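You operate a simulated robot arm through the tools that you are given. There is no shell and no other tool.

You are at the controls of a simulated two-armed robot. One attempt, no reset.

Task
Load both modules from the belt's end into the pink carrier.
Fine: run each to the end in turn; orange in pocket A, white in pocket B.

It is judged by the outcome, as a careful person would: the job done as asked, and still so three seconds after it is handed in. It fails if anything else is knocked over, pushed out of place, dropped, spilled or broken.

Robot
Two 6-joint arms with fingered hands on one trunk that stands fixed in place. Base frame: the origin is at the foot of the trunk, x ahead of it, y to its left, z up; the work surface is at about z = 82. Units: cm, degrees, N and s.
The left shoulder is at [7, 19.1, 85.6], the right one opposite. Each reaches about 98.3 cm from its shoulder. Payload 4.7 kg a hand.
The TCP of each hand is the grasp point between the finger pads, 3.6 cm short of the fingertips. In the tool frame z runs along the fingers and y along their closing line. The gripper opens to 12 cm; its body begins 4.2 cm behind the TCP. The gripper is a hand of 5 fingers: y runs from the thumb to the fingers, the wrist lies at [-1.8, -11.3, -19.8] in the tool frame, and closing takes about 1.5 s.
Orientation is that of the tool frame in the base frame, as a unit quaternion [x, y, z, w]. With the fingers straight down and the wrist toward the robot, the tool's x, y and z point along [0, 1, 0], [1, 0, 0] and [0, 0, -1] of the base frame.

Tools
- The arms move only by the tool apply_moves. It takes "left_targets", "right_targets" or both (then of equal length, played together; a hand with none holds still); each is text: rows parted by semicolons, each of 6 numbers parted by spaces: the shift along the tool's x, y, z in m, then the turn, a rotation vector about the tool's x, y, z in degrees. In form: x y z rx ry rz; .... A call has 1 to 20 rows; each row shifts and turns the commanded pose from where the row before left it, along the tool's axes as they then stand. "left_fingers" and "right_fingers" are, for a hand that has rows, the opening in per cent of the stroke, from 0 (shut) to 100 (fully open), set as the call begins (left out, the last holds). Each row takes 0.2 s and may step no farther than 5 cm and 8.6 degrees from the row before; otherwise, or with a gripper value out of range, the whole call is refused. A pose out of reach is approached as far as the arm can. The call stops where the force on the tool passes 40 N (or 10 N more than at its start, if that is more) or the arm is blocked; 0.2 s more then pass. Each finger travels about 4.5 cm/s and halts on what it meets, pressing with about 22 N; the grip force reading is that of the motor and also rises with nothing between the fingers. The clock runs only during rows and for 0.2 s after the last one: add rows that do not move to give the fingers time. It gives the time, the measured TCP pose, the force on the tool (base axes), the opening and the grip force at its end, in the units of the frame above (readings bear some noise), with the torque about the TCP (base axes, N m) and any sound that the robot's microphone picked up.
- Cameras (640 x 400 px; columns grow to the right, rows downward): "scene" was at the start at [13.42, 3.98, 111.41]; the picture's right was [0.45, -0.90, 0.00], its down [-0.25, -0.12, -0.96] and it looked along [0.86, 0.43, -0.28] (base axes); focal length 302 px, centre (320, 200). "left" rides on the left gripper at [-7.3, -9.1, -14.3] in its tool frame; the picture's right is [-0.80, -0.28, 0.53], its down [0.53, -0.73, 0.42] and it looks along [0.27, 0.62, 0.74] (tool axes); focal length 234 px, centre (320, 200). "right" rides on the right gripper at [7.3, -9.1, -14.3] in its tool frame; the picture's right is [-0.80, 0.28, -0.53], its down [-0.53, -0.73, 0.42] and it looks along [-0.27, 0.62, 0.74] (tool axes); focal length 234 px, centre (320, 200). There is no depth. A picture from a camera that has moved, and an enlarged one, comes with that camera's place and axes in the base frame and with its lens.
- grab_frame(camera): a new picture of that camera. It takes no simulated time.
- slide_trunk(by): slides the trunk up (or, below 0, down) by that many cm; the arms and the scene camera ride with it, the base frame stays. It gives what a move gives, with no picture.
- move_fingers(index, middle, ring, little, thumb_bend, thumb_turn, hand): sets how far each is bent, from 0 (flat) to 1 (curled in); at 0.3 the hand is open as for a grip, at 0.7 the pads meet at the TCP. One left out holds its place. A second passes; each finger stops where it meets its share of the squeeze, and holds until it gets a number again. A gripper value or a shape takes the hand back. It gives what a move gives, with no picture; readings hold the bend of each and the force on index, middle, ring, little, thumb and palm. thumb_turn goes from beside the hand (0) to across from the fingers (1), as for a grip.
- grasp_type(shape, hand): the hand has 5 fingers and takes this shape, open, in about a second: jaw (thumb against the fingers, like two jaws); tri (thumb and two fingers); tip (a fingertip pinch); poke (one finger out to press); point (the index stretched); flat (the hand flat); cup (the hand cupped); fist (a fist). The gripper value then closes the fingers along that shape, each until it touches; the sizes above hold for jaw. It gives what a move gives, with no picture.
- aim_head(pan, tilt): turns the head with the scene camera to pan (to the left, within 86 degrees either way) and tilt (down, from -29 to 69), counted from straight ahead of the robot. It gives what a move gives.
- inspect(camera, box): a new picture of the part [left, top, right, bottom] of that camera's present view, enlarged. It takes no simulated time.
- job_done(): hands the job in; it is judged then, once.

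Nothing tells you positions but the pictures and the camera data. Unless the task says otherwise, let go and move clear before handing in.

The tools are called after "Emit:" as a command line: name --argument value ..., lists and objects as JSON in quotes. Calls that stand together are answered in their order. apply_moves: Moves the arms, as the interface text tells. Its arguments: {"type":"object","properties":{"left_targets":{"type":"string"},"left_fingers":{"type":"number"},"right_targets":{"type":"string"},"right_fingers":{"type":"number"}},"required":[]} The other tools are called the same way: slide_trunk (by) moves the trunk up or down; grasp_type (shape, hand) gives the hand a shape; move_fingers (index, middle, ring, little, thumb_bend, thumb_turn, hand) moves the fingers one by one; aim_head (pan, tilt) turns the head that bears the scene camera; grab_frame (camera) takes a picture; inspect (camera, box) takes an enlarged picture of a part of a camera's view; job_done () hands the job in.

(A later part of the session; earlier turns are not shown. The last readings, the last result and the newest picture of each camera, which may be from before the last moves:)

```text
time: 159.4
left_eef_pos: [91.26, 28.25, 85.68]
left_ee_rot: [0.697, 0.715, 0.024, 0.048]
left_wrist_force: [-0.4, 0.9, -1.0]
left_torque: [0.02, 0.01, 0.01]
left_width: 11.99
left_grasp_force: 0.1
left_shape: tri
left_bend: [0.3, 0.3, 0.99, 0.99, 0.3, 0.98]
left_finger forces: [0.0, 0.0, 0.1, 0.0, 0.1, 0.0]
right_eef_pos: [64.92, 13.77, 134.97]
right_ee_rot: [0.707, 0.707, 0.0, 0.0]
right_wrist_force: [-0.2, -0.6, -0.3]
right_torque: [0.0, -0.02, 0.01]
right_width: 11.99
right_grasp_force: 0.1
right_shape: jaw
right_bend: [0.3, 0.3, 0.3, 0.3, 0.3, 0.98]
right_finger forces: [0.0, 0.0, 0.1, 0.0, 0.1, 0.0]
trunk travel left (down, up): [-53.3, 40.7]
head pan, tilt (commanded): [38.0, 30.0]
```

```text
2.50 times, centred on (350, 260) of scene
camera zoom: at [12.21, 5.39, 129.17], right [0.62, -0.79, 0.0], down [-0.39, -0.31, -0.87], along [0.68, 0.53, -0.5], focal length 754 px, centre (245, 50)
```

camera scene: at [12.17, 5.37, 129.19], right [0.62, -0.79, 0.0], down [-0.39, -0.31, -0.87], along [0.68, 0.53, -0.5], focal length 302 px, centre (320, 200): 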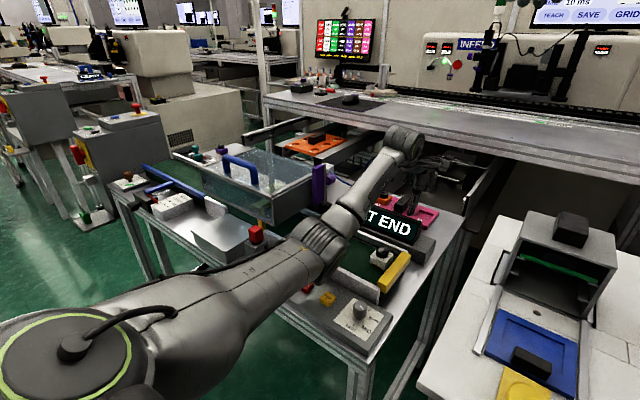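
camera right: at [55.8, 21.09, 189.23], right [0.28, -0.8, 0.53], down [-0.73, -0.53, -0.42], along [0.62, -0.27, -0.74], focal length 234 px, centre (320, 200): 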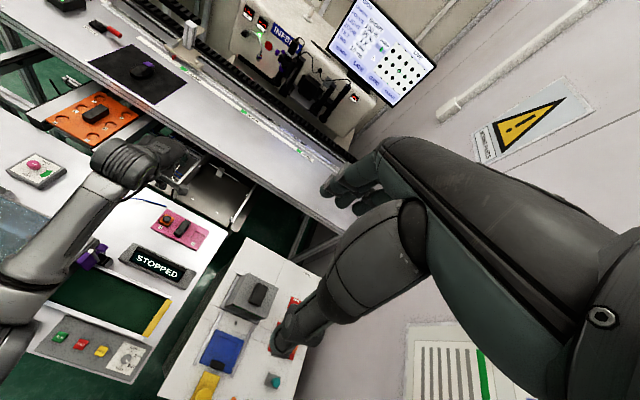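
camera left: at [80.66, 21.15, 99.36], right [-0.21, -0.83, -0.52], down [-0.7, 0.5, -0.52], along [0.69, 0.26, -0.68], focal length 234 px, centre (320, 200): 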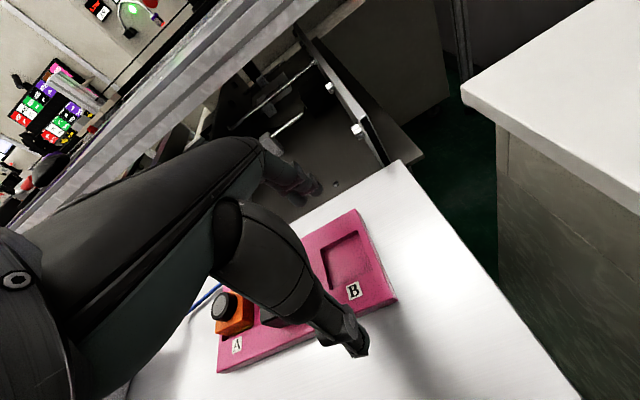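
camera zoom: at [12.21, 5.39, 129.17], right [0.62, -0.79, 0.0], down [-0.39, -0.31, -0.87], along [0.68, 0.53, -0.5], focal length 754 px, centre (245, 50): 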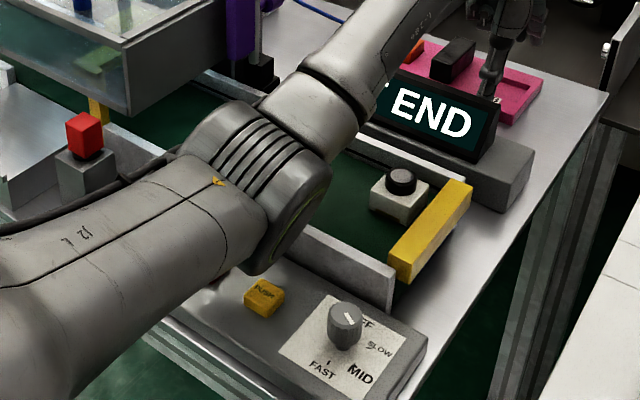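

Pocket B is reachable with yaw ≈ −1.5° at trunk +20 (I'll use a bit higher for elbow clearance). Now going back to pick up the white module.

Emit:
apply_moves --left_targets "0 0 -0.04 0 0 0; 0 0 -0.04 0 0 0; 0 0 0 0 0 0"

Emit:
slide_trunk --by 10

Emit:
apply_moves --left_targets "0.0006 -0.039 0.001 0 0 1.3; -0.0005 -0.039 0.001 0 0 1.3; -0.0013 -0.039 0.001 0 0 1.3; -0.0022 -0.039 0.001 0 0 1.3; -0.0031 -0.039 0.001 0 0 1.3; -0.004 -0.039 0.001 0 0 1.3; -0.0048 -0.039 0.001 0 0 1.3; 0 0 0 0 0 0" --left_fingers 60

Emit:
grab_frame --camera "left"

Emit:
grab_frame --camera "scene"

```text
time: 160.2
left_eef_pos: [90.24, 28.35, 93.54]
left_ee_rot: [0.696, 0.716, 0.027, 0.047]
left_wrist_force: [0.0, -0.8, 0.2]
left_torque: [0.0, 0.02, 0.02]
left_width: 11.96
left_grasp_force: 0.0
left_shape: tri
left_bend: [0.3, 0.3, 0.99, 0.99, 0.3, 0.98]
left_finger forces: [0.0, 0.1, 0.0, 0.0, 0.0, 0.0]
right_eef_pos: [64.86, 13.88, 134.92]
right_ee_rot: [0.707, 0.707, 0.0, -0.001]
right_wrist_force: [-0.3, 0.0, -0.1]
right_torque: [0.0, 0.01, -0.02]
right_width: 12.0
right_grasp_force: 0.0
right_shape: jaw
right_bend: [0.3, 0.3, 0.3, 0.3, 0.3, 0.98]
right_finger forces: [0.1, 0.0, 0.0, 0.0, 0.0, 0.0]
trunk travel left (down, up): [-53.3, 40.7]
head pan, tilt (commanded): [38.0, 30.0]
```

```text
time: 161.5
left_eef_pos: [90.25, 28.38, 103.49]
left_ee_rot: [0.696, 0.716, 0.026, 0.046]
left_wrist_force: [-0.1, 0.7, -0.4]
left_torque: [0.01, 0.02, -0.02]
left_width: 11.99
left_grasp_force: 0.0
left_shape: tri
left_bend: [0.3, 0.3, 0.99, 0.99, 0.3, 0.98]
left_finger forces: [0.1, 0.0, 0.0, 0.1, 0.0, 0.0]
right_eef_pos: [64.93, 13.76, 145.0]
right_ee_rot: [0.707, 0.707, -0.001, 0.0]
right_wrist_force: [0.3, 0.0, -0.4]
right_torque: [0.02, 0.0, 0.02]
right_width: 11.98
right_grasp_force: 0.1
right_shape: jaw
right_bend: [0.3, 0.3, 0.3, 0.3, 0.3, 0.98]
right_finger forces: [0.0, 0.1, 0.1, 0.0, 0.0, 0.0]
trunk travel left (down, up): [-63.3, 30.7]
head pan, tilt (commanded): [38.0, 30.0]
```

```text
time: 163.3
left_eef_pos: [63.03, 27.85, 100.03]
left_ee_rot: [0.75, 0.659, 0.031, 0.043]
left_wrist_force: [-0.2, 0.1, 0.5]
left_torque: [0.02, -0.02, -0.01]
left_width: 7.23
left_grasp_force: 0.0
left_shape: tri
left_bend: [0.74, 0.41, 0.99, 0.99, 0.66, 1.0]
left_finger forces: [0.1, 0.0, 0.1, 0.0, 0.1, 0.0]
right_eef_pos: [64.99, 13.75, 144.97]
right_ee_rot: [0.707, 0.707, 0.0, 0.0]
right_wrist_force: [0.1, -0.8, -0.5]
right_torque: [-0.01, 0.03, 0.0]
right_width: 12.0
right_grasp_force: 0.1
right_shape: jaw
right_bend: [0.3, 0.3, 0.3, 0.3, 0.3, 0.98]
right_finger forces: [0.0, 0.0, 0.0, 0.1, 0.0, 0.0]
trunk travel left (down, up): [-63.3, 30.7]
head pan, tilt (commanded): [38.0, 30.0]
```

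```text
taken
camera left: at [51.51, 22.08, 113.44], right [-0.33, -0.77, -0.54], down [-0.61, 0.61, -0.51], along [0.72, 0.17, -0.67], focal length 234 px, centre (320, 200)
```

left: 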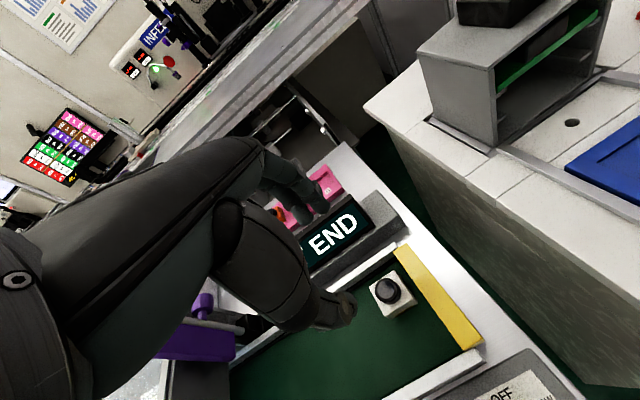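

```text
taken
camera scene: at [12.28, 5.34, 139.17], right [0.62, -0.79, 0.0], down [-0.39, -0.31, -0.87], along [0.68, 0.53, -0.5], focal length 302 px, centre (320, 200)
```

scene: 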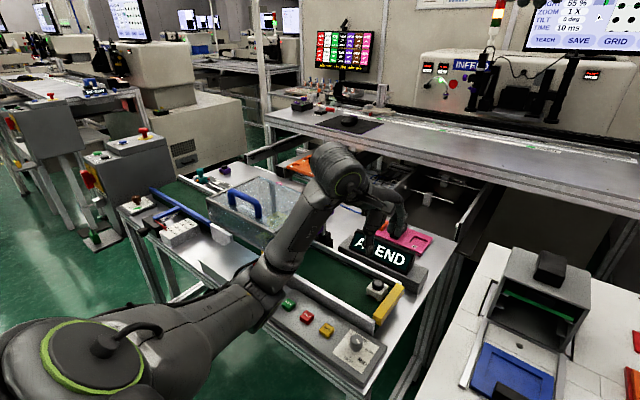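

Emit:
inspect --camera "left" --box '[340, 250, 440, 340]'

```text
4.44 times, centred on (390, 295) of left
camera zoom: at [51.51, 22.08, 113.44], right [-0.33, -0.77, -0.54], down [-0.61, 0.61, -0.51], along [0.72, 0.17, -0.67], focal length 1041 px, centre (9, -222)
```

zoom: 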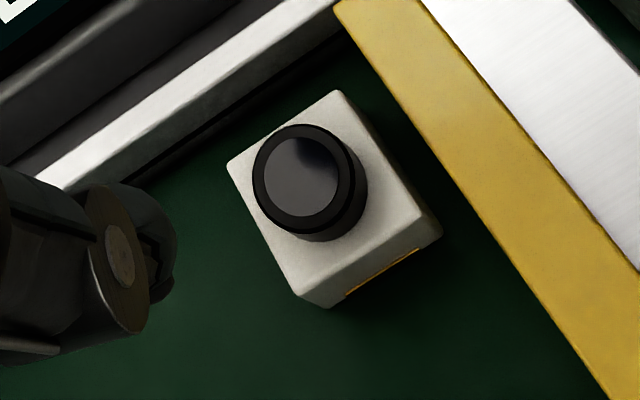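

Emit:
apply_moves --left_targets "-0.002 -0.0045 0.0297 0 0 0.9; -0.002 -0.0045 0.0297 0 0 0.9; -0.002 -0.0045 0.0297 0 0 0.8; 0 0 0 0 0 0"

Emit:
inspect --camera "left" --box '[260, 150, 400, 310]'

Emit:
aim_head --pan 22 --tilt 25

Emit:
inspect --camera "scene" --box '[260, 260, 350, 360]'

```text
time: 164.3
left_eef_pos: [62.7, 27.39, 90.97]
left_ee_rot: [0.766, 0.641, 0.032, 0.042]
left_wrist_force: [0.0, 0.8, -0.3]
left_torque: [0.04, -0.01, -0.01]
left_width: 7.23
left_grasp_force: 0.1
left_shape: tri
left_bend: [0.74, 0.41, 0.99, 0.99, 0.66, 1.0]
left_finger forces: [0.0, 0.1, 0.0, 0.0, 0.0, 0.0]
right_eef_pos: [64.95, 13.83, 145.11]
right_ee_rot: [0.707, 0.707, 0.0, -0.001]
right_wrist_force: [0.4, -0.9, 0.3]
right_torque: [0.02, -0.02, 0.02]
right_width: 11.98
right_grasp_force: 0.1
right_shape: jaw
right_bend: [0.3, 0.3, 0.3, 0.3, 0.3, 0.98]
right_finger forces: [0.1, 0.0, 0.1, 0.1, 0.0, 0.0]
trunk travel left (down, up): [-63.3, 30.7]
head pan, tilt (commanded): [38.0, 30.0]
```

```text
2.50 times, centred on (330, 230) of left
camera zoom: at [50.81, 22.29, 104.33], right [-0.36, -0.76, -0.55], down [-0.58, 0.64, -0.5], along [0.73, 0.14, -0.67], focal length 585 px, centre (295, 125)
```

zoom: 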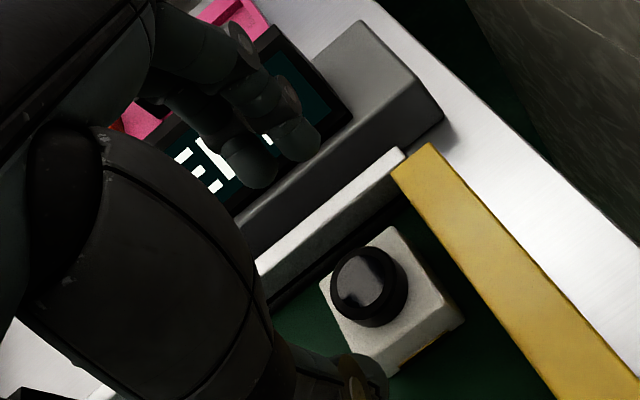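

```text
time: 165.1
left_eef_pos: [62.53, 27.55, 91.03]
left_ee_rot: [0.765, 0.642, 0.032, 0.044]
left_wrist_force: [0.6, -0.4, -0.5]
left_torque: [-0.02, 0.03, 0.02]
left_width: 7.23
left_grasp_force: 0.1
left_shape: tri
left_bend: [0.74, 0.41, 0.99, 0.99, 0.66, 1.0]
left_finger forces: [0.0, 0.1, 0.0, 0.0, 0.1, 0.0]
right_eef_pos: [64.91, 13.9, 145.01]
right_ee_rot: [0.707, 0.707, 0.0, 0.0]
right_wrist_force: [-0.6, 0.0, 0.2]
right_torque: [-0.01, -0.01, 0.01]
right_width: 11.98
right_grasp_force: 0.0
right_shape: jaw
right_bend: [0.3, 0.3, 0.3, 0.3, 0.3, 0.98]
right_finger forces: [0.0, 0.1, 0.0, 0.0, 0.0, 0.1]
trunk travel left (down, up): [-63.3, 30.7]
head pan, tilt (commanded): [22.0, 25.0]
```

```text
4.00 times, centred on (305, 310) of scene
camera zoom: at [13.62, 3.28, 139.97], right [0.38, -0.93, 0.0], down [-0.39, -0.16, -0.91], along [0.84, 0.34, -0.42], focal length 1207 px, centre (380, -240)
```

zoom: 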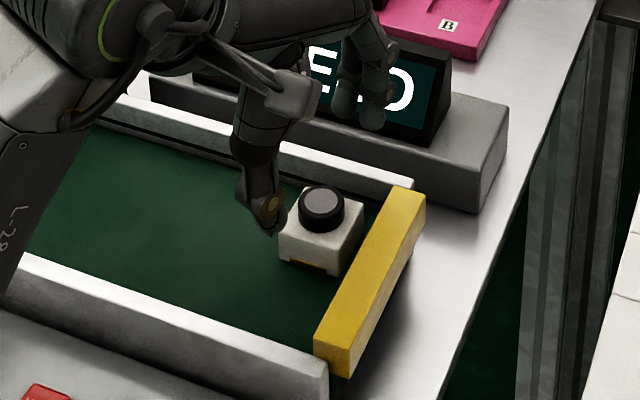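

Emit:
apply_moves --left_targets "-0.0046 -0.0058 0.01 0 0 0; 0 0 0.01 0 0 0; 0 0 0.0085 0 0 0; 0 0 0 0 0 0"

Emit:
inspect --camera "left" --box '[260, 170, 400, 310]'

Emit:
inspect --camera "scene" --box '[260, 260, 350, 360]'

```text
time: 166.1
left_eef_pos: [62.19, 26.92, 88.07]
left_ee_rot: [0.765, 0.642, 0.032, 0.044]
left_wrist_force: [0.1, 0.0, 0.3]
left_torque: [0.0, 0.01, 0.0]
left_width: 7.25
left_grasp_force: 0.1
left_shape: tri
left_bend: [0.74, 0.41, 0.99, 0.99, 0.66, 1.0]
left_finger forces: [0.0, 0.0, 0.0, 0.0, 0.0, 0.0]
right_eef_pos: [64.82, 13.68, 145.02]
right_ee_rot: [0.707, 0.707, 0.0, 0.0]
right_wrist_force: [-0.2, 0.2, -0.6]
right_torque: [0.02, -0.03, -0.02]
right_width: 12.03
right_grasp_force: 0.1
right_shape: jaw
right_bend: [0.3, 0.3, 0.3, 0.3, 0.3, 0.98]
right_finger forces: [0.0, 0.0, 0.0, 0.1, 0.0, 0.0]
trunk travel left (down, up): [-63.3, 30.7]
head pan, tilt (commanded): [22.0, 25.0]
```

```text
2.86 times, centred on (330, 240) of left
camera zoom: at [50.37, 21.67, 101.53], right [-0.36, -0.76, -0.55], down [-0.58, 0.64, -0.5], along [0.73, 0.14, -0.67], focal length 669 px, centre (291, 86)
```

zoom: 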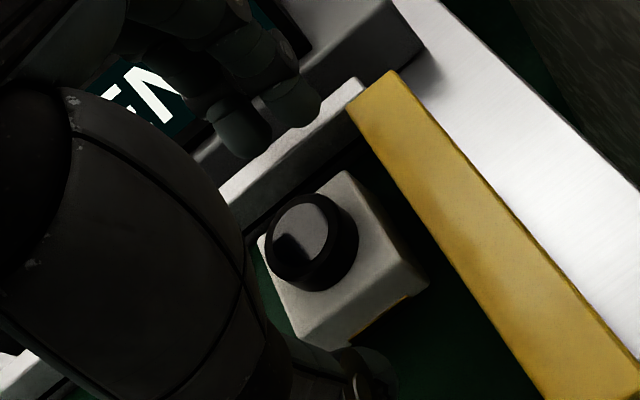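

```text
4.00 times, centred on (305, 310) of scene
camera zoom: at [13.61, 3.26, 139.97], right [0.37, -0.93, 0.0], down [-0.39, -0.16, -0.91], along [0.84, 0.34, -0.42], focal length 1207 px, centre (380, -240)
```

zoom: 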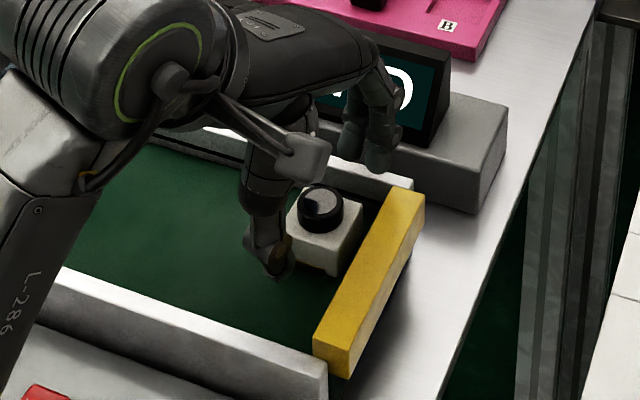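

The cap is centered between thumb and fingers. Closing.

Emit:
apply_moves --left_targets "0 0 0 0 0 0; 0 0 0 0 0 0; 0 0 0 0 0 0; 0 0 0 0 0 0; 0 0 0 0 0 0; 0 0 0 0 0 0; 0 0 0 0 0 0; 0 0 0 0 0 0; 0 0 0 0 0 0" --left_fingers 5

Emit:
inspect --camera "left" --box '[260, 170, 400, 310]'

Emit:
inspect --camera "scene" --box '[280, 297, 328, 327]'

```text
time: 168.1
left_eef_pos: [62.19, 26.9, 88.18]
left_ee_rot: [0.765, 0.642, 0.033, 0.043]
left_wrist_force: [-0.1, 0.0, -0.3]
left_torque: [0.02, 0.02, 0.06]
left_width: 1.96
left_grasp_force: 22.3
left_shape: tri
left_bend: [0.72, 0.61, 1.0, 1.0, 0.74, 1.0]
left_finger forces: [8.5, 10.0, 0.0, 0.1, 18.6, 0.1]
right_eef_pos: [64.81, 13.78, 144.96]
right_ee_rot: [0.707, 0.707, 0.0, -0.001]
right_wrist_force: [0.4, 0.1, 1.2]
right_torque: [0.03, -0.02, 0.03]
right_width: 11.99
right_grasp_force: 0.0
right_shape: jaw
right_bend: [0.3, 0.3, 0.3, 0.3, 0.3, 0.98]
right_finger forces: [0.0, 0.0, 0.0, 0.0, 0.0, 0.0]
trunk travel left (down, up): [-63.3, 30.7]
head pan, tilt (commanded): [22.0, 25.0]
```

```text
2.86 times, centred on (330, 240) of left
camera zoom: at [50.37, 21.66, 101.55], right [-0.36, -0.76, -0.55], down [-0.58, 0.64, -0.5], along [0.73, 0.14, -0.67], focal length 669 px, centre (291, 86)
```

zoom: 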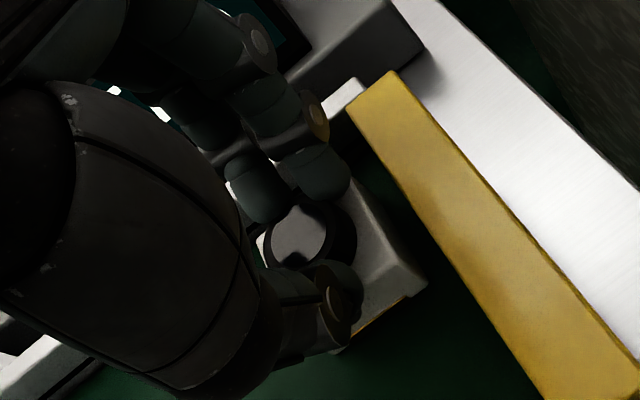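

```text
13.33 times, centred on (304, 312) of scene
camera zoom: at [13.62, 3.26, 139.97], right [0.37, -0.93, 0.0], down [-0.39, -0.16, -0.91], along [0.84, 0.34, -0.42], focal length 4022 px, centre (533, -1293)
```

zoom: 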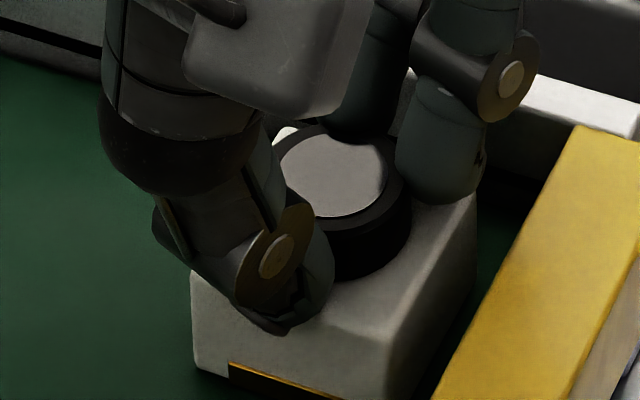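

Good balanced grip (8.5 / 10 / 18.6 N). I'll lift 1 cm, carry it 4 cm upstream, set it down, and regrasp at a lower yaw.

Emit:
apply_moves --left_targets "0 0 -0.01 0 0 0; 0.0207 -0.0037 0 0 0 0; 0.0207 -0.0037 0 0 0 0; 0 0 0.005 0 0 0; 0 0 0 0 0 0"

Emit:
inspect --camera "scene" --box '[268, 293, 316, 323]'

```text
time: 169.3
left_eef_pos: [62.25, 31.08, 88.62]
left_ee_rot: [0.765, 0.642, 0.032, 0.044]
left_wrist_force: [0.1, 0.0, -0.6]
left_torque: [-0.08, 0.0, 0.01]
left_width: 1.96
left_grasp_force: 21.9
left_shape: tri
left_bend: [0.72, 0.61, 1.0, 1.0, 0.74, 1.0]
left_finger forces: [8.2, 10.0, 0.1, 0.1, 18.6, 0.0]
right_eef_pos: [64.81, 13.84, 144.98]
right_ee_rot: [0.707, 0.707, 0.0, 0.0]
right_wrist_force: [-0.7, -1.0, -0.2]
right_torque: [-0.05, -0.02, 0.03]
right_width: 12.01
right_grasp_force: 0.1
right_shape: jaw
right_bend: [0.3, 0.3, 0.3, 0.3, 0.3, 0.98]
right_finger forces: [0.0, 0.1, 0.0, 0.0, 0.0, 0.0]
trunk travel left (down, up): [-63.3, 30.7]
head pan, tilt (commanded): [22.0, 25.0]
```

```text
13.33 times, centred on (292, 308) of scene
camera zoom: at [13.62, 3.31, 139.97], right [0.37, -0.93, 0.0], down [-0.39, -0.16, -0.91], along [0.84, 0.34, -0.42], focal length 4022 px, centre (693, -1240)
```

zoom: 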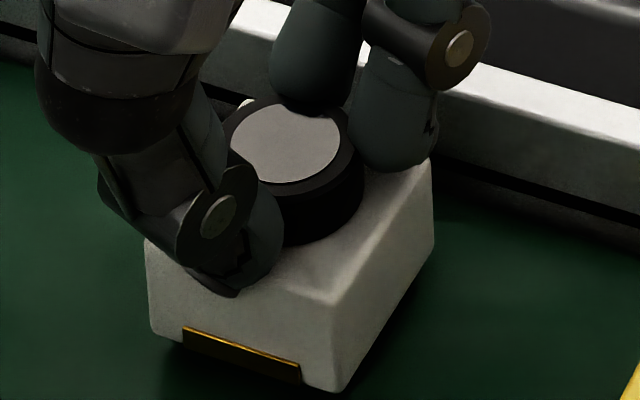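

Emit:
apply_moves --left_targets "0 0 0.003 0 0 0; 0 0 0.002 0 0 0; 0 0 0 0 0 0"

Emit:
apply_moves --left_targets "0 0 0 0 0 0; 0 0 0 0 0 0; 0 0 0 0 0 0; 0 0 0 0 0 0; 0 0 0 0 0 0; 0 0 0 0 0 0" --left_fingers 55

Emit:
inspect --camera "scene" --box '[268, 293, 316, 323]'

Emit:
inspect --camera "left" --box '[260, 170, 400, 310]'

```text
time: 170.1
left_eef_pos: [62.22, 30.9, 88.12]
left_ee_rot: [0.766, 0.641, 0.032, 0.042]
left_wrist_force: [-1.1, 0.8, 4.1]
left_torque: [-0.01, 0.06, 0.03]
left_width: 1.95
left_grasp_force: 22.0
left_shape: tri
left_bend: [0.72, 0.61, 1.0, 1.0, 0.74, 1.0]
left_finger forces: [8.4, 10.8, 0.0, 0.0, 19.8, 0.0]
right_eef_pos: [64.85, 13.77, 145.05]
right_ee_rot: [0.708, 0.707, 0.0, 0.0]
right_wrist_force: [-0.8, 0.3, 0.2]
right_torque: [0.0, -0.03, 0.01]
right_width: 11.97
right_grasp_force: 0.1
right_shape: jaw
right_bend: [0.3, 0.3, 0.3, 0.3, 0.3, 0.98]
right_finger forces: [0.0, 0.0, 0.1, 0.0, 0.0, 0.0]
trunk travel left (down, up): [-63.3, 30.7]
head pan, tilt (commanded): [22.0, 25.0]
```

```text
time: 171.5
left_eef_pos: [62.22, 30.93, 88.02]
left_ee_rot: [0.765, 0.642, 0.034, 0.043]
left_wrist_force: [0.3, 0.1, -0.9]
left_torque: [-0.02, -0.01, -0.01]
left_width: 6.58
left_grasp_force: 0.1
left_shape: tri
left_bend: [0.74, 0.43, 0.99, 0.99, 0.68, 1.0]
left_finger forces: [0.0, 0.0, 0.0, 0.0, 0.0, 0.1]
right_eef_pos: [64.97, 13.79, 144.87]
right_ee_rot: [0.708, 0.707, 0.0, -0.001]
right_wrist_force: [0.6, -0.1, -0.7]
right_torque: [0.01, -0.02, -0.03]
right_width: 12.01
right_grasp_force: 0.0
right_shape: jaw
right_bend: [0.3, 0.3, 0.3, 0.3, 0.3, 0.98]
right_finger forces: [0.0, 0.0, 0.0, 0.0, 0.1, 0.0]
trunk travel left (down, up): [-63.3, 30.7]
head pan, tilt (commanded): [22.0, 25.0]
```

```text
13.33 times, centred on (292, 308) of scene
camera zoom: at [13.62, 3.27, 139.97], right [0.37, -0.93, 0.0], down [-0.39, -0.16, -0.91], along [0.84, 0.34, -0.42], focal length 4022 px, centre (693, -1240)
```

zoom: 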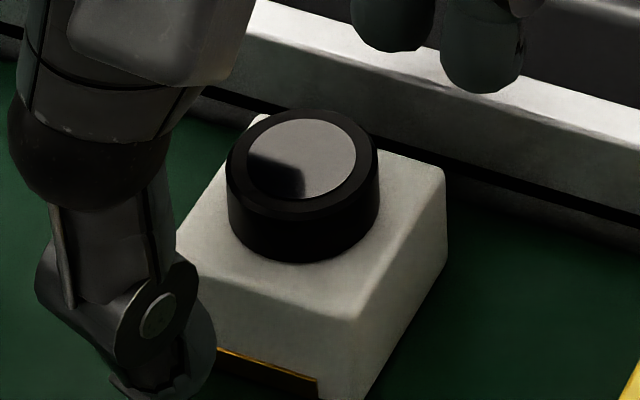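

```text
2.86 times, centred on (330, 240) of left
camera zoom: at [50.45, 25.7, 101.48], right [-0.36, -0.76, -0.55], down [-0.58, 0.64, -0.5], along [0.73, 0.14, -0.67], focal length 669 px, centre (291, 86)
```

zoom: 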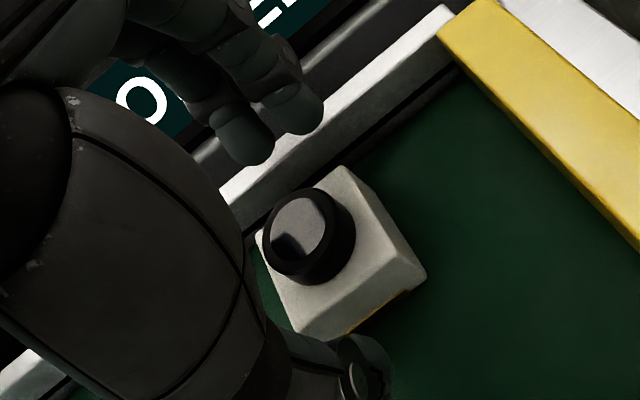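

Module released square on the belt (yaw ≈ −1°). Rotating the open hand to −3° around the cap and regrasping.

Emit:
apply_moves --left_targets "0 0 0 -0.014 0.474 -4.3; 0 0 0 -0.014 0.474 -4.3; 0 0 0 -0.014 0.474 -4.3; 0 0 0 0 0 0"

Emit:
inspect --camera "left" --box '[260, 170, 400, 310]'

```text
time: 172.5
left_eef_pos: [62.18, 30.88, 88.18]
left_ee_rot: [0.688, 0.724, 0.036, 0.039]
left_wrist_force: [0.3, 1.0, -0.8]
left_torque: [-0.01, -0.01, 0.02]
left_width: 6.59
left_grasp_force: 0.2
left_shape: tri
left_bend: [0.74, 0.43, 0.99, 0.99, 0.68, 1.0]
left_finger forces: [0.0, 0.1, 0.0, 0.0, 0.1, 0.0]
right_eef_pos: [64.85, 13.82, 145.0]
right_ee_rot: [0.707, 0.707, 0.001, 0.0]
right_wrist_force: [-0.4, 0.5, -0.1]
right_torque: [0.01, 0.02, -0.01]
right_width: 12.0
right_grasp_force: 0.1
right_shape: jaw
right_bend: [0.3, 0.3, 0.3, 0.3, 0.3, 0.98]
right_finger forces: [0.0, 0.0, 0.0, 0.0, 0.1, 0.0]
trunk travel left (down, up): [-63.3, 30.7]
head pan, tilt (commanded): [22.0, 25.0]
```

```text
2.86 times, centred on (330, 240) of left
camera zoom: at [51.88, 23.29, 101.53], right [-0.18, -0.82, -0.55], down [-0.71, 0.49, -0.5], along [0.68, 0.3, -0.67], focal length 669 px, centre (291, 86)
```

zoom: 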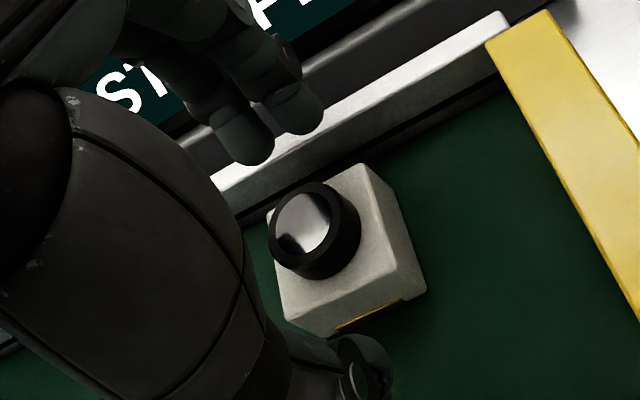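

Emit:
apply_moves --left_targets "0 0.003 0.0003 0 0 0; 0 0 0 0 0 0; 0 0 0 0 0 0; 0 0 0 0 0 0; 0 0 0 0 0 0; 0 0 0 0 0 0; 0 0 0 0 0 0; 0 0 0 0 0 0; 0 0 0 0 0 0" --left_fingers 5

Emit:
inspect --camera "left" --box '[260, 170, 400, 310]'

Emit:
inspect --camera "scene" --box '[268, 293, 316, 323]'

```text
time: 174.5
left_eef_pos: [62.47, 31.02, 88.07]
left_ee_rot: [0.687, 0.725, 0.037, 0.039]
left_wrist_force: [0.1, -0.1, 0.4]
left_torque: [0.0, 0.05, -0.03]
left_width: 1.97
left_grasp_force: 22.3
left_shape: tri
left_bend: [0.73, 0.61, 1.0, 1.0, 0.74, 1.0]
left_finger forces: [9.4, 9.5, 0.0, 0.1, 21.0, 0.0]
right_eef_pos: [64.89, 13.82, 145.12]
right_ee_rot: [0.707, 0.707, 0.0, 0.0]
right_wrist_force: [0.4, 0.0, -0.2]
right_torque: [0.01, 0.02, 0.0]
right_width: 12.01
right_grasp_force: 0.0
right_shape: jaw
right_bend: [0.3, 0.3, 0.3, 0.3, 0.3, 0.98]
right_finger forces: [0.0, 0.0, 0.0, 0.1, 0.1, 0.0]
trunk travel left (down, up): [-63.3, 30.7]
head pan, tilt (commanded): [22.0, 25.0]
```

```text
2.86 times, centred on (330, 240) of left
camera zoom: at [52.2, 23.26, 101.5], right [-0.18, -0.82, -0.55], down [-0.71, 0.49, -0.5], along [0.68, 0.3, -0.67], focal length 669 px, centre (291, 86)
```

zoom: 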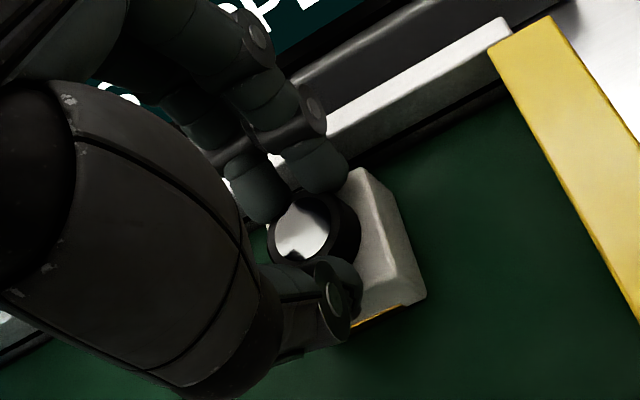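

```text
13.33 times, centred on (292, 308) of scene
camera zoom: at [13.61, 3.26, 139.97], right [0.37, -0.93, 0.0], down [-0.39, -0.16, -0.91], along [0.84, 0.34, -0.42], focal length 4022 px, centre (693, -1240)
```

zoom: 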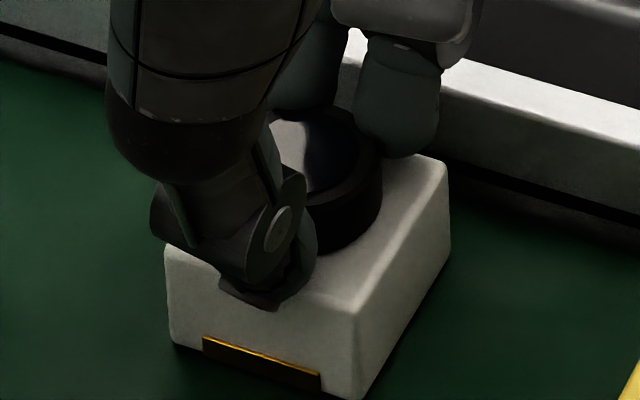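

Perfectly balanced regrasp (9.4 / 9.5 / 21 N), module square to the base axes. Lifting and carrying toward pocket B.

Emit:
apply_moves --left_targets "0 0 -0.01 0 0 0; 0 0 -0.02 0 0 0; 0 0 -0.025 0 0 0; 0 0 -0.025 0 0 0; 0 0 0 0 0 0"

Emit:
inspect --camera "left" --box '[260, 170, 400, 310]'

```text
time: 175.7
left_eef_pos: [61.57, 30.99, 95.98]
left_ee_rot: [0.689, 0.723, 0.037, 0.039]
left_wrist_force: [0.3, 0.1, -0.3]
left_torque: [-0.02, 0.02, 0.02]
left_width: 1.95
left_grasp_force: 22.2
left_shape: tri
left_bend: [0.73, 0.61, 1.0, 1.0, 0.74, 1.0]
left_finger forces: [9.2, 9.9, 0.1, 0.0, 20.2, 0.0]
right_eef_pos: [64.79, 13.8, 144.88]
right_ee_rot: [0.708, 0.707, 0.0, 0.0]
right_wrist_force: [0.2, 0.6, 0.4]
right_torque: [-0.02, 0.0, -0.01]
right_width: 12.01
right_grasp_force: 0.1
right_shape: jaw
right_bend: [0.3, 0.3, 0.3, 0.3, 0.3, 0.98]
right_finger forces: [0.0, 0.0, 0.0, 0.1, 0.0, 0.0]
trunk travel left (down, up): [-63.3, 30.7]
head pan, tilt (commanded): [22.0, 25.0]
```

```text
2.86 times, centred on (330, 240) of left
camera zoom: at [51.27, 23.35, 109.43], right [-0.18, -0.82, -0.55], down [-0.71, 0.49, -0.5], along [0.68, 0.3, -0.67], focal length 669 px, centre (291, 86)
```

zoom: 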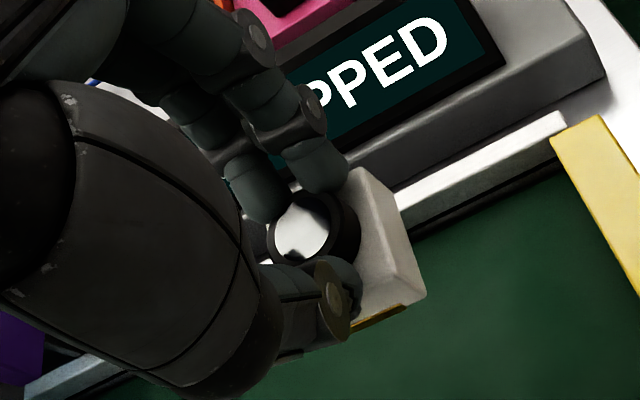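

Emit:
apply_moves --left_targets "-0.0047 0.033 -0.003 0 0 0; -0.0047 0.033 -0.001 0 0 0; -0.0047 0.033 0 0 0 0; -0.0047 0.033 0 0 0 0; -0.0047 0.033 0.001 0 0 0; -0.0047 0.033 0.001 0 0 0; -0.0047 0.033 0.001 0 0 0; -0.0047 0.033 0.001 0 0 0; -0.0047 0.033 0.001 0 0 0; 0 0 0 0 0 0"

Emit:
grab_frame --camera "left"

Emit:
grab_frame --camera "scene"

```text
time: 177.9
left_eef_pos: [91.04, 30.07, 99.32]
left_ee_rot: [0.69, 0.722, 0.033, 0.041]
left_wrist_force: [-0.2, 0.4, 0.3]
left_torque: [0.0, 0.0, 0.03]
left_width: 1.98
left_grasp_force: 21.4
left_shape: tri
left_bend: [0.73, 0.61, 1.0, 1.0, 0.74, 1.0]
left_finger forces: [9.4, 10.0, 0.0, 0.1, 19.9, 0.0]
left hand out of reach, approached as far as the arm can: row 7, 8, 9
right_eef_pos: [64.84, 13.88, 145.06]
right_ee_rot: [0.707, 0.707, 0.0, -0.001]
right_wrist_force: [-0.5, 1.0, -0.2]
right_torque: [-0.03, -0.02, -0.03]
right_width: 12.0
right_grasp_force: 0.2
right_shape: jaw
right_bend: [0.3, 0.3, 0.3, 0.3, 0.3, 0.98]
right_finger forces: [0.1, 0.1, 0.0, 0.0, 0.1, 0.0]
trunk travel left (down, up): [-63.3, 30.7]
head pan, tilt (commanded): [22.0, 25.0]
```

```text
taken
camera left: at [80.68, 22.46, 112.78], right [-0.19, -0.82, -0.54], down [-0.71, 0.49, -0.51], along [0.68, 0.29, -0.67], focal length 234 px, centre (320, 200)
```

left: 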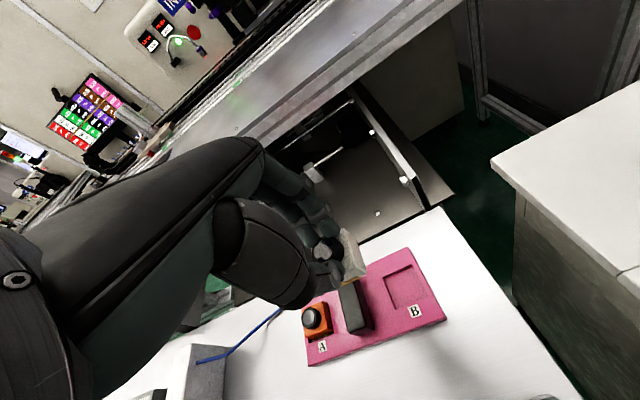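

```text
taken
camera scene: at [13.6, 3.31, 139.97], right [0.37, -0.93, 0.0], down [-0.39, -0.16, -0.91], along [0.84, 0.34, -0.42], focal length 302 px, centre (320, 200)
```

scene: 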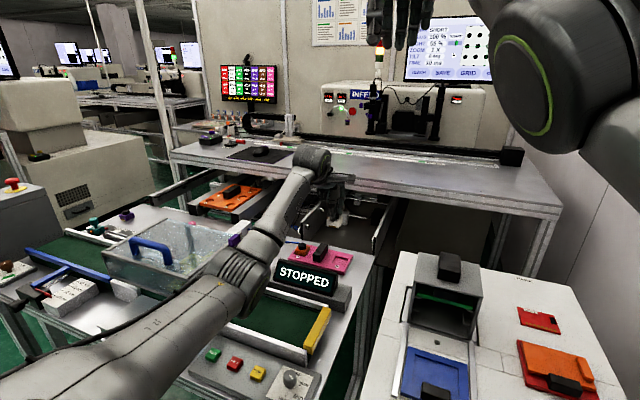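

Emit:
slide_trunk --by -9

Emit:
apply_moves --left_targets "-0.009 0.003 0.002 0 0 0; -0.009 0.003 0.002 0 0 0; 0 0 0 0 0 0"

Emit:
grab_frame --camera "left"

Emit:
inspect --camera "left" --box '[300, 220, 440, 340]'

Emit:
grab_frame --camera "scene"

```text
time: 179.1
left_eef_pos: [91.04, 30.01, 90.33]
left_ee_rot: [0.691, 0.721, 0.033, 0.041]
left_wrist_force: [-0.5, 0.2, -0.9]
left_torque: [0.01, 0.01, 0.0]
left_width: 1.97
left_grasp_force: 21.6
left_shape: tri
left_bend: [0.73, 0.61, 1.0, 1.0, 0.74, 1.0]
left_finger forces: [9.3, 10.0, 0.0, 0.0, 19.9, 0.1]
right_eef_pos: [64.85, 13.79, 136.04]
right_ee_rot: [0.707, 0.707, 0.0, 0.0]
right_wrist_force: [-0.5, 0.3, 0.4]
right_torque: [-0.01, 0.02, -0.01]
right_width: 12.0
right_grasp_force: 0.1
right_shape: jaw
right_bend: [0.3, 0.3, 0.3, 0.3, 0.3, 0.98]
right_finger forces: [0.1, 0.1, 0.0, 0.0, 0.1, 0.0]
trunk travel left (down, up): [-54.3, 39.7]
head pan, tilt (commanded): [22.0, 25.0]
```

```text
time: 179.9
left_eef_pos: [91.77, 28.75, 90.16]
left_ee_rot: [0.693, 0.719, 0.029, 0.044]
left_wrist_force: [0.7, -0.7, -0.6]
left_torque: [-0.01, 0.0, -0.01]
left_width: 1.96
left_grasp_force: 21.7
left_shape: tri
left_bend: [0.73, 0.61, 1.0, 1.0, 0.74, 1.0]
left_finger forces: [9.4, 10.0, 0.0, 0.1, 19.9, 0.1]
left hand out of reach, approached as far as the arm can: row 2
right_eef_pos: [65.03, 13.64, 136.01]
right_ee_rot: [0.706, 0.708, 0.0, 0.0]
right_wrist_force: [0.0, 0.5, 0.3]
right_torque: [0.0, 0.01, 0.03]
right_width: 11.99
right_grasp_force: 0.1
right_shape: jaw
right_bend: [0.3, 0.3, 0.3, 0.3, 0.3, 0.98]
right_finger forces: [0.1, 0.0, 0.1, 0.0, 0.0, 0.1]
trunk travel left (down, up): [-54.3, 39.7]
head pan, tilt (commanded): [22.0, 25.0]
```

```text
taken
camera left: at [81.44, 21.57, 103.65], right [-0.2, -0.82, -0.53], down [-0.7, 0.5, -0.51], along [0.68, 0.27, -0.68], focal length 234 px, centre (320, 200)
```

left: 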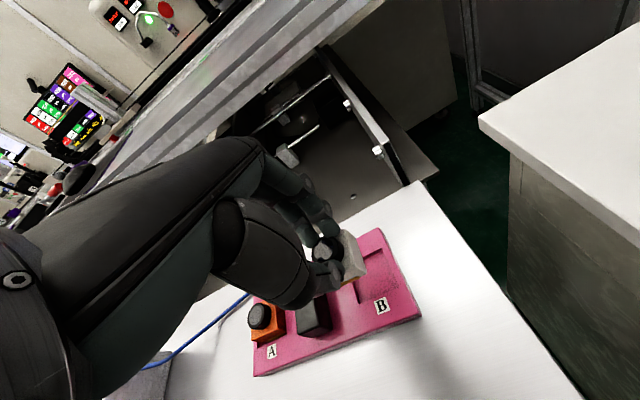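

```text
3.33 times, centred on (370, 280) of left
camera zoom: at [81.44, 21.57, 103.65], right [-0.2, -0.82, -0.53], down [-0.7, 0.5, -0.51], along [0.68, 0.27, -0.68], focal length 781 px, centre (153, -67)
```

zoom: 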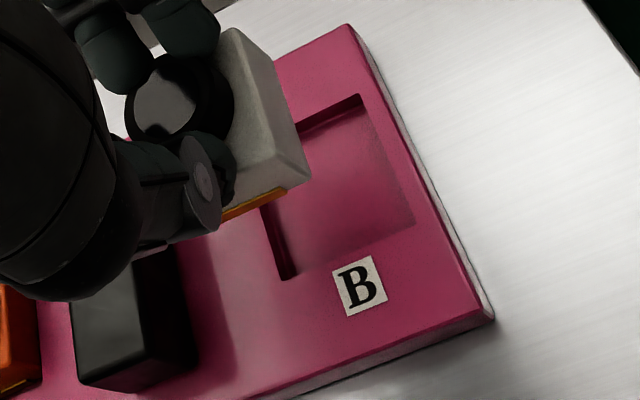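

```text
taken
camera scene: at [13.65, 3.27, 130.97], right [0.37, -0.93, 0.0], down [-0.39, -0.16, -0.91], along [0.84, 0.34, -0.42], focal length 302 px, centre (320, 200)
```

scene: 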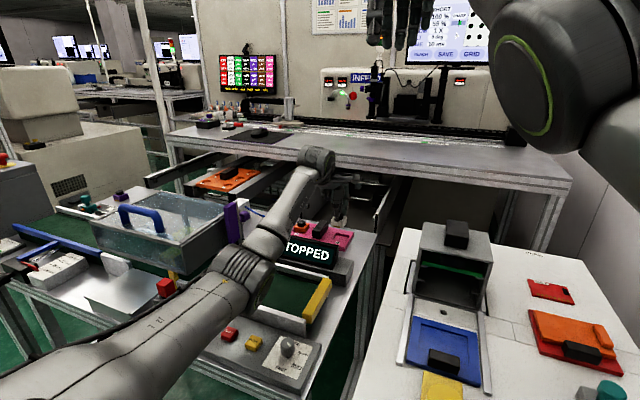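

Emit:
apply_moves --left_targets "-0.002 -0.0035 0.0128 0 0 0; -0.002 -0.0035 0.0128 0 0 0; 0 0 0 0 0 0"

Emit:
inspect --camera "left" --box '[310, 220, 420, 310]'

Emit:
inspect --camera "scene" --box '[310, 210, 360, 250]'

```text
time: 180.7
left_eef_pos: [91.37, 29.53, 87.65]
left_ee_rot: [0.693, 0.719, 0.029, 0.044]
left_wrist_force: [-0.3, 0.0, -0.6]
left_torque: [-0.02, -0.01, -0.01]
left_width: 1.95
left_grasp_force: 22.5
left_shape: tri
left_bend: [0.73, 0.61, 1.0, 1.0, 0.74, 1.0]
left_finger forces: [9.3, 10.1, 0.1, 0.1, 19.9, 0.0]
left hand out of reach, approached as far as the arm can: row 1, 2
right_eef_pos: [64.82, 13.82, 135.95]
right_ee_rot: [0.707, 0.707, 0.0, 0.0]
right_wrist_force: [-0.3, 0.2, 0.2]
right_torque: [0.04, 0.02, 0.0]
right_width: 11.99
right_grasp_force: 0.1
right_shape: jaw
right_bend: [0.3, 0.3, 0.3, 0.3, 0.3, 0.98]
right_finger forces: [0.0, 0.1, 0.0, 0.0, 0.0, 0.1]
trunk travel left (down, up): [-54.3, 39.7]
head pan, tilt (commanded): [22.0, 25.0]
```

```text
4.44 times, centred on (365, 265) of left
camera zoom: at [80.96, 22.17, 101.26], right [-0.19, -0.82, -0.53], down [-0.7, 0.5, -0.51], along [0.68, 0.28, -0.68], focal length 1041 px, centre (120, -89)
```

zoom: 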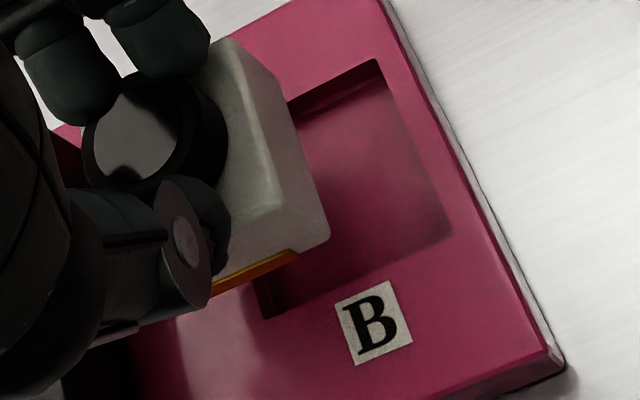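

```text
10.00 times, centred on (335, 230) of scene
camera zoom: at [13.62, 3.25, 130.97], right [0.37, -0.93, 0.0], down [-0.39, -0.16, -0.91], along [0.84, 0.34, -0.42], focal length 3016 px, centre (170, -100)
```

zoom: 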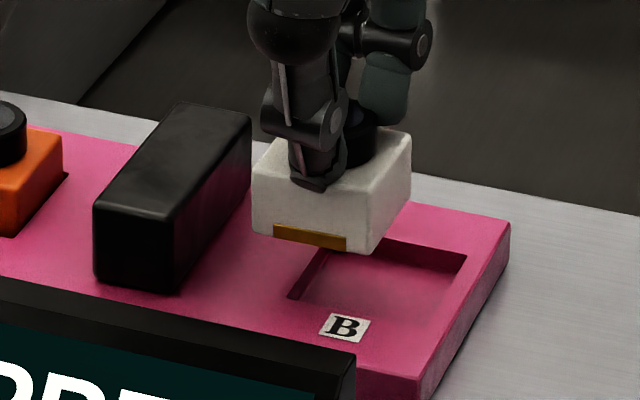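

I'm at a joint limit in y here. A 3° sideways lean of the hand should free it (the module's roll stays small).

Emit:
apply_moves --left_targets "0 0 0 0 -3 0; -0.005 0.001 0 0 0 0; -0.005 0 0 0 0 0; 0 0 0 0 0 0"

Emit:
inspect --camera "left" --box '[310, 220, 420, 310]'

Emit:
inspect --camera "scene" --box '[310, 210, 360, 250]'

```text
time: 181.7
left_eef_pos: [91.47, 28.32, 87.8]
left_ee_rot: [0.691, 0.72, 0.015, 0.062]
left_wrist_force: [0.3, 0.6, -0.6]
left_torque: [0.04, 0.02, 0.02]
left_width: 1.98
left_grasp_force: 22.3
left_shape: tri
left_bend: [0.73, 0.61, 1.0, 1.0, 0.74, 1.0]
left_finger forces: [9.5, 10.0, 0.0, 0.0, 19.9, 0.0]
right_eef_pos: [64.86, 13.91, 136.01]
right_ee_rot: [0.707, 0.707, 0.0, -0.001]
right_wrist_force: [0.4, 0.2, -0.3]
right_torque: [0.02, 0.01, -0.05]
right_width: 11.99
right_grasp_force: 0.1
right_shape: jaw
right_bend: [0.3, 0.3, 0.3, 0.3, 0.3, 0.98]
right_finger forces: [0.0, 0.0, 0.0, 0.1, 0.1, 0.0]
trunk travel left (down, up): [-54.3, 39.7]
head pan, tilt (commanded): [22.0, 25.0]
```

```text
4.44 times, centred on (365, 265) of left
camera zoom: at [81.11, 21.67, 101.62], right [-0.19, -0.85, -0.5], down [-0.7, 0.47, -0.53], along [0.69, 0.25, -0.68], focal length 1041 px, centre (120, -89)
```

zoom: 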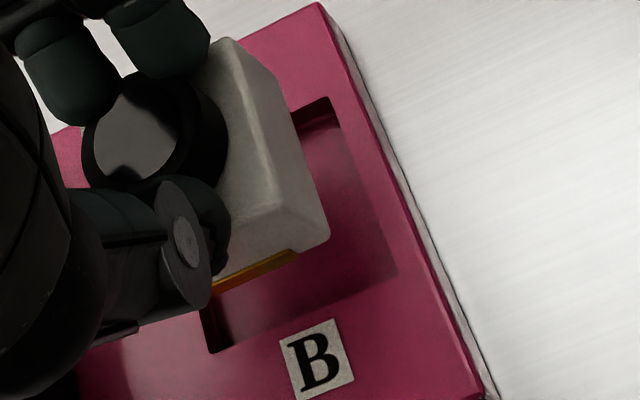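

```text
10.00 times, centred on (335, 230) of scene
camera zoom: at [13.64, 3.27, 130.97], right [0.37, -0.93, 0.0], down [-0.39, -0.16, -0.91], along [0.84, 0.34, -0.42], focal length 3016 px, centre (170, -100)
```

zoom: 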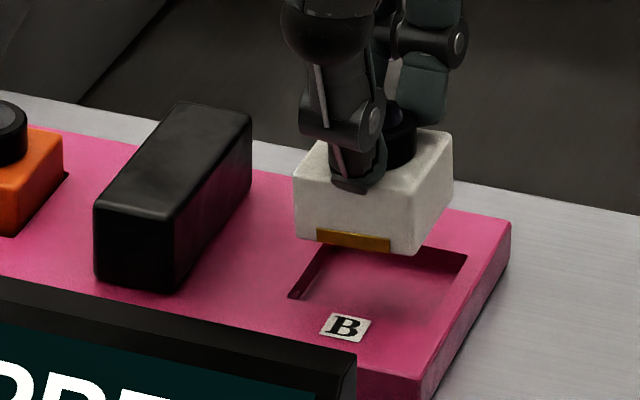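

The lean freed it. By hand-camera measurement the module must go about 0.35 cm in −y; lowering to just above the carrier at the same time.

Emit:
apply_moves --left_targets "-0.0027 -0.0007 0.005 0 0 0; 0 -0.0007 0.007 0 0 0; 0 0 0 0 0 0"

Emit:
inspect --camera "left" --box '[320, 230, 400, 300]'

Emit:
inspect --camera "scene" --box '[320, 215, 360, 245]'

```text
time: 182.5
left_eef_pos: [91.55, 28.18, 86.64]
left_ee_rot: [0.691, 0.72, 0.015, 0.06]
left_wrist_force: [-0.4, -0.3, -0.3]
left_torque: [0.04, 0.02, -0.02]
left_width: 1.93
left_grasp_force: 22.3
left_shape: tri
left_bend: [0.73, 0.61, 1.0, 1.0, 0.74, 1.0]
left_finger forces: [9.5, 10.0, 0.1, 0.1, 19.9, 0.0]
right_eef_pos: [64.95, 13.82, 136.03]
right_ee_rot: [0.707, 0.707, -0.001, 0.0]
right_wrist_force: [0.3, -0.3, -0.2]
right_torque: [0.04, 0.0, 0.0]
right_width: 12.0
right_grasp_force: 0.2
right_shape: jaw
right_bend: [0.3, 0.3, 0.3, 0.3, 0.3, 0.98]
right_finger forces: [0.1, 0.0, 0.1, 0.0, 0.0, 0.0]
trunk travel left (down, up): [-54.3, 39.7]
head pan, tilt (commanded): [22.0, 25.0]
```

```text
5.71 times, centred on (360, 265) of left
camera zoom: at [81.08, 21.44, 100.47], right [-0.19, -0.85, -0.5], down [-0.7, 0.47, -0.53], along [0.69, 0.25, -0.68], focal length 1338 px, centre (91, -171)
```

zoom: 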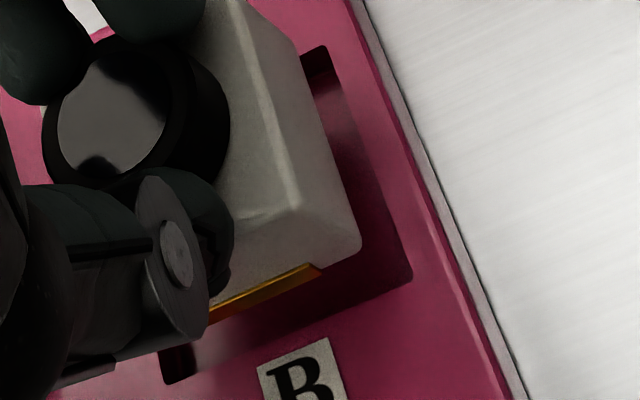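

```text
13.33 times, centred on (340, 230) of scene
camera zoom: at [13.63, 3.26, 130.97], right [0.37, -0.93, 0.0], down [-0.39, -0.16, -0.91], along [0.84, 0.34, -0.42], focal length 4022 px, centre (53, -200)
```

zoom: 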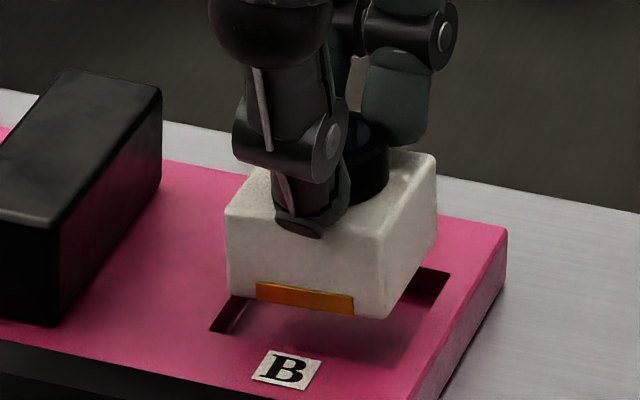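

Emit:
apply_moves --left_targets "0.0003 -0.0006 0.006 0 0 0; 0 0 0 0 0 0"

Emit:
inspect --camera "left" --box '[320, 230, 400, 300]'

Emit:
inspect --camera "scene" --box '[320, 215, 360, 245]'

```text
time: 183.1
left_eef_pos: [91.55, 28.05, 86.06]
left_ee_rot: [0.691, 0.72, 0.015, 0.06]
left_wrist_force: [-0.2, -0.2, -1.1]
left_torque: [0.01, 0.0, -0.02]
left_width: 1.98
left_grasp_force: 21.8
left_shape: tri
left_bend: [0.73, 0.61, 1.0, 1.0, 0.74, 1.0]
left_finger forces: [9.5, 10.0, 0.0, 0.0, 19.9, 0.0]
right_eef_pos: [64.81, 13.74, 135.98]
right_ee_rot: [0.707, 0.707, 0.0, 0.0]
right_wrist_force: [-0.4, 0.5, -0.7]
right_torque: [-0.02, -0.03, 0.01]
right_width: 12.0
right_grasp_force: 0.1
right_shape: jaw
right_bend: [0.3, 0.3, 0.3, 0.3, 0.3, 0.98]
right_finger forces: [0.0, 0.1, 0.0, 0.0, 0.0, 0.0]
trunk travel left (down, up): [-54.3, 39.7]
head pan, tilt (commanded): [22.0, 25.0]
```

```text
5.71 times, centred on (360, 265) of left
camera zoom: at [81.08, 21.42, 99.87], right [-0.19, -0.85, -0.5], down [-0.7, 0.47, -0.53], along [0.69, 0.25, -0.68], focal length 1338 px, centre (91, -171)
```

zoom: 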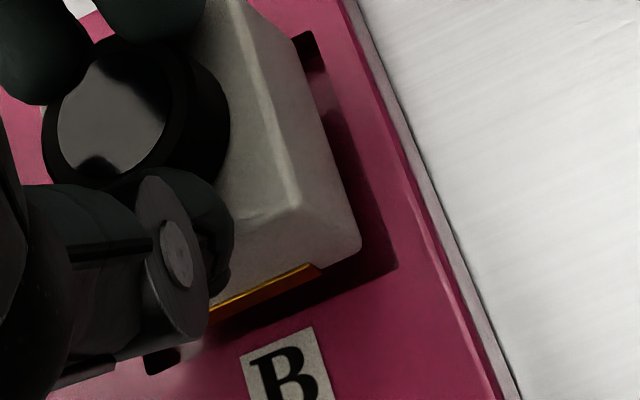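

```text
13.33 times, centred on (340, 230) of scene
camera zoom: at [13.62, 3.26, 130.97], right [0.37, -0.93, 0.0], down [-0.39, -0.16, -0.91], along [0.84, 0.34, -0.42], focal length 4022 px, centre (53, -200)
```

zoom: 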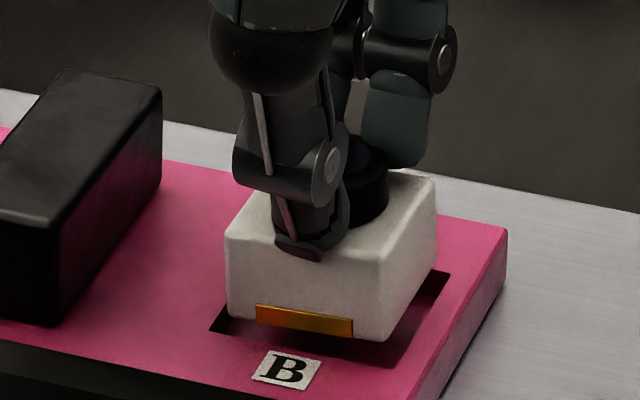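

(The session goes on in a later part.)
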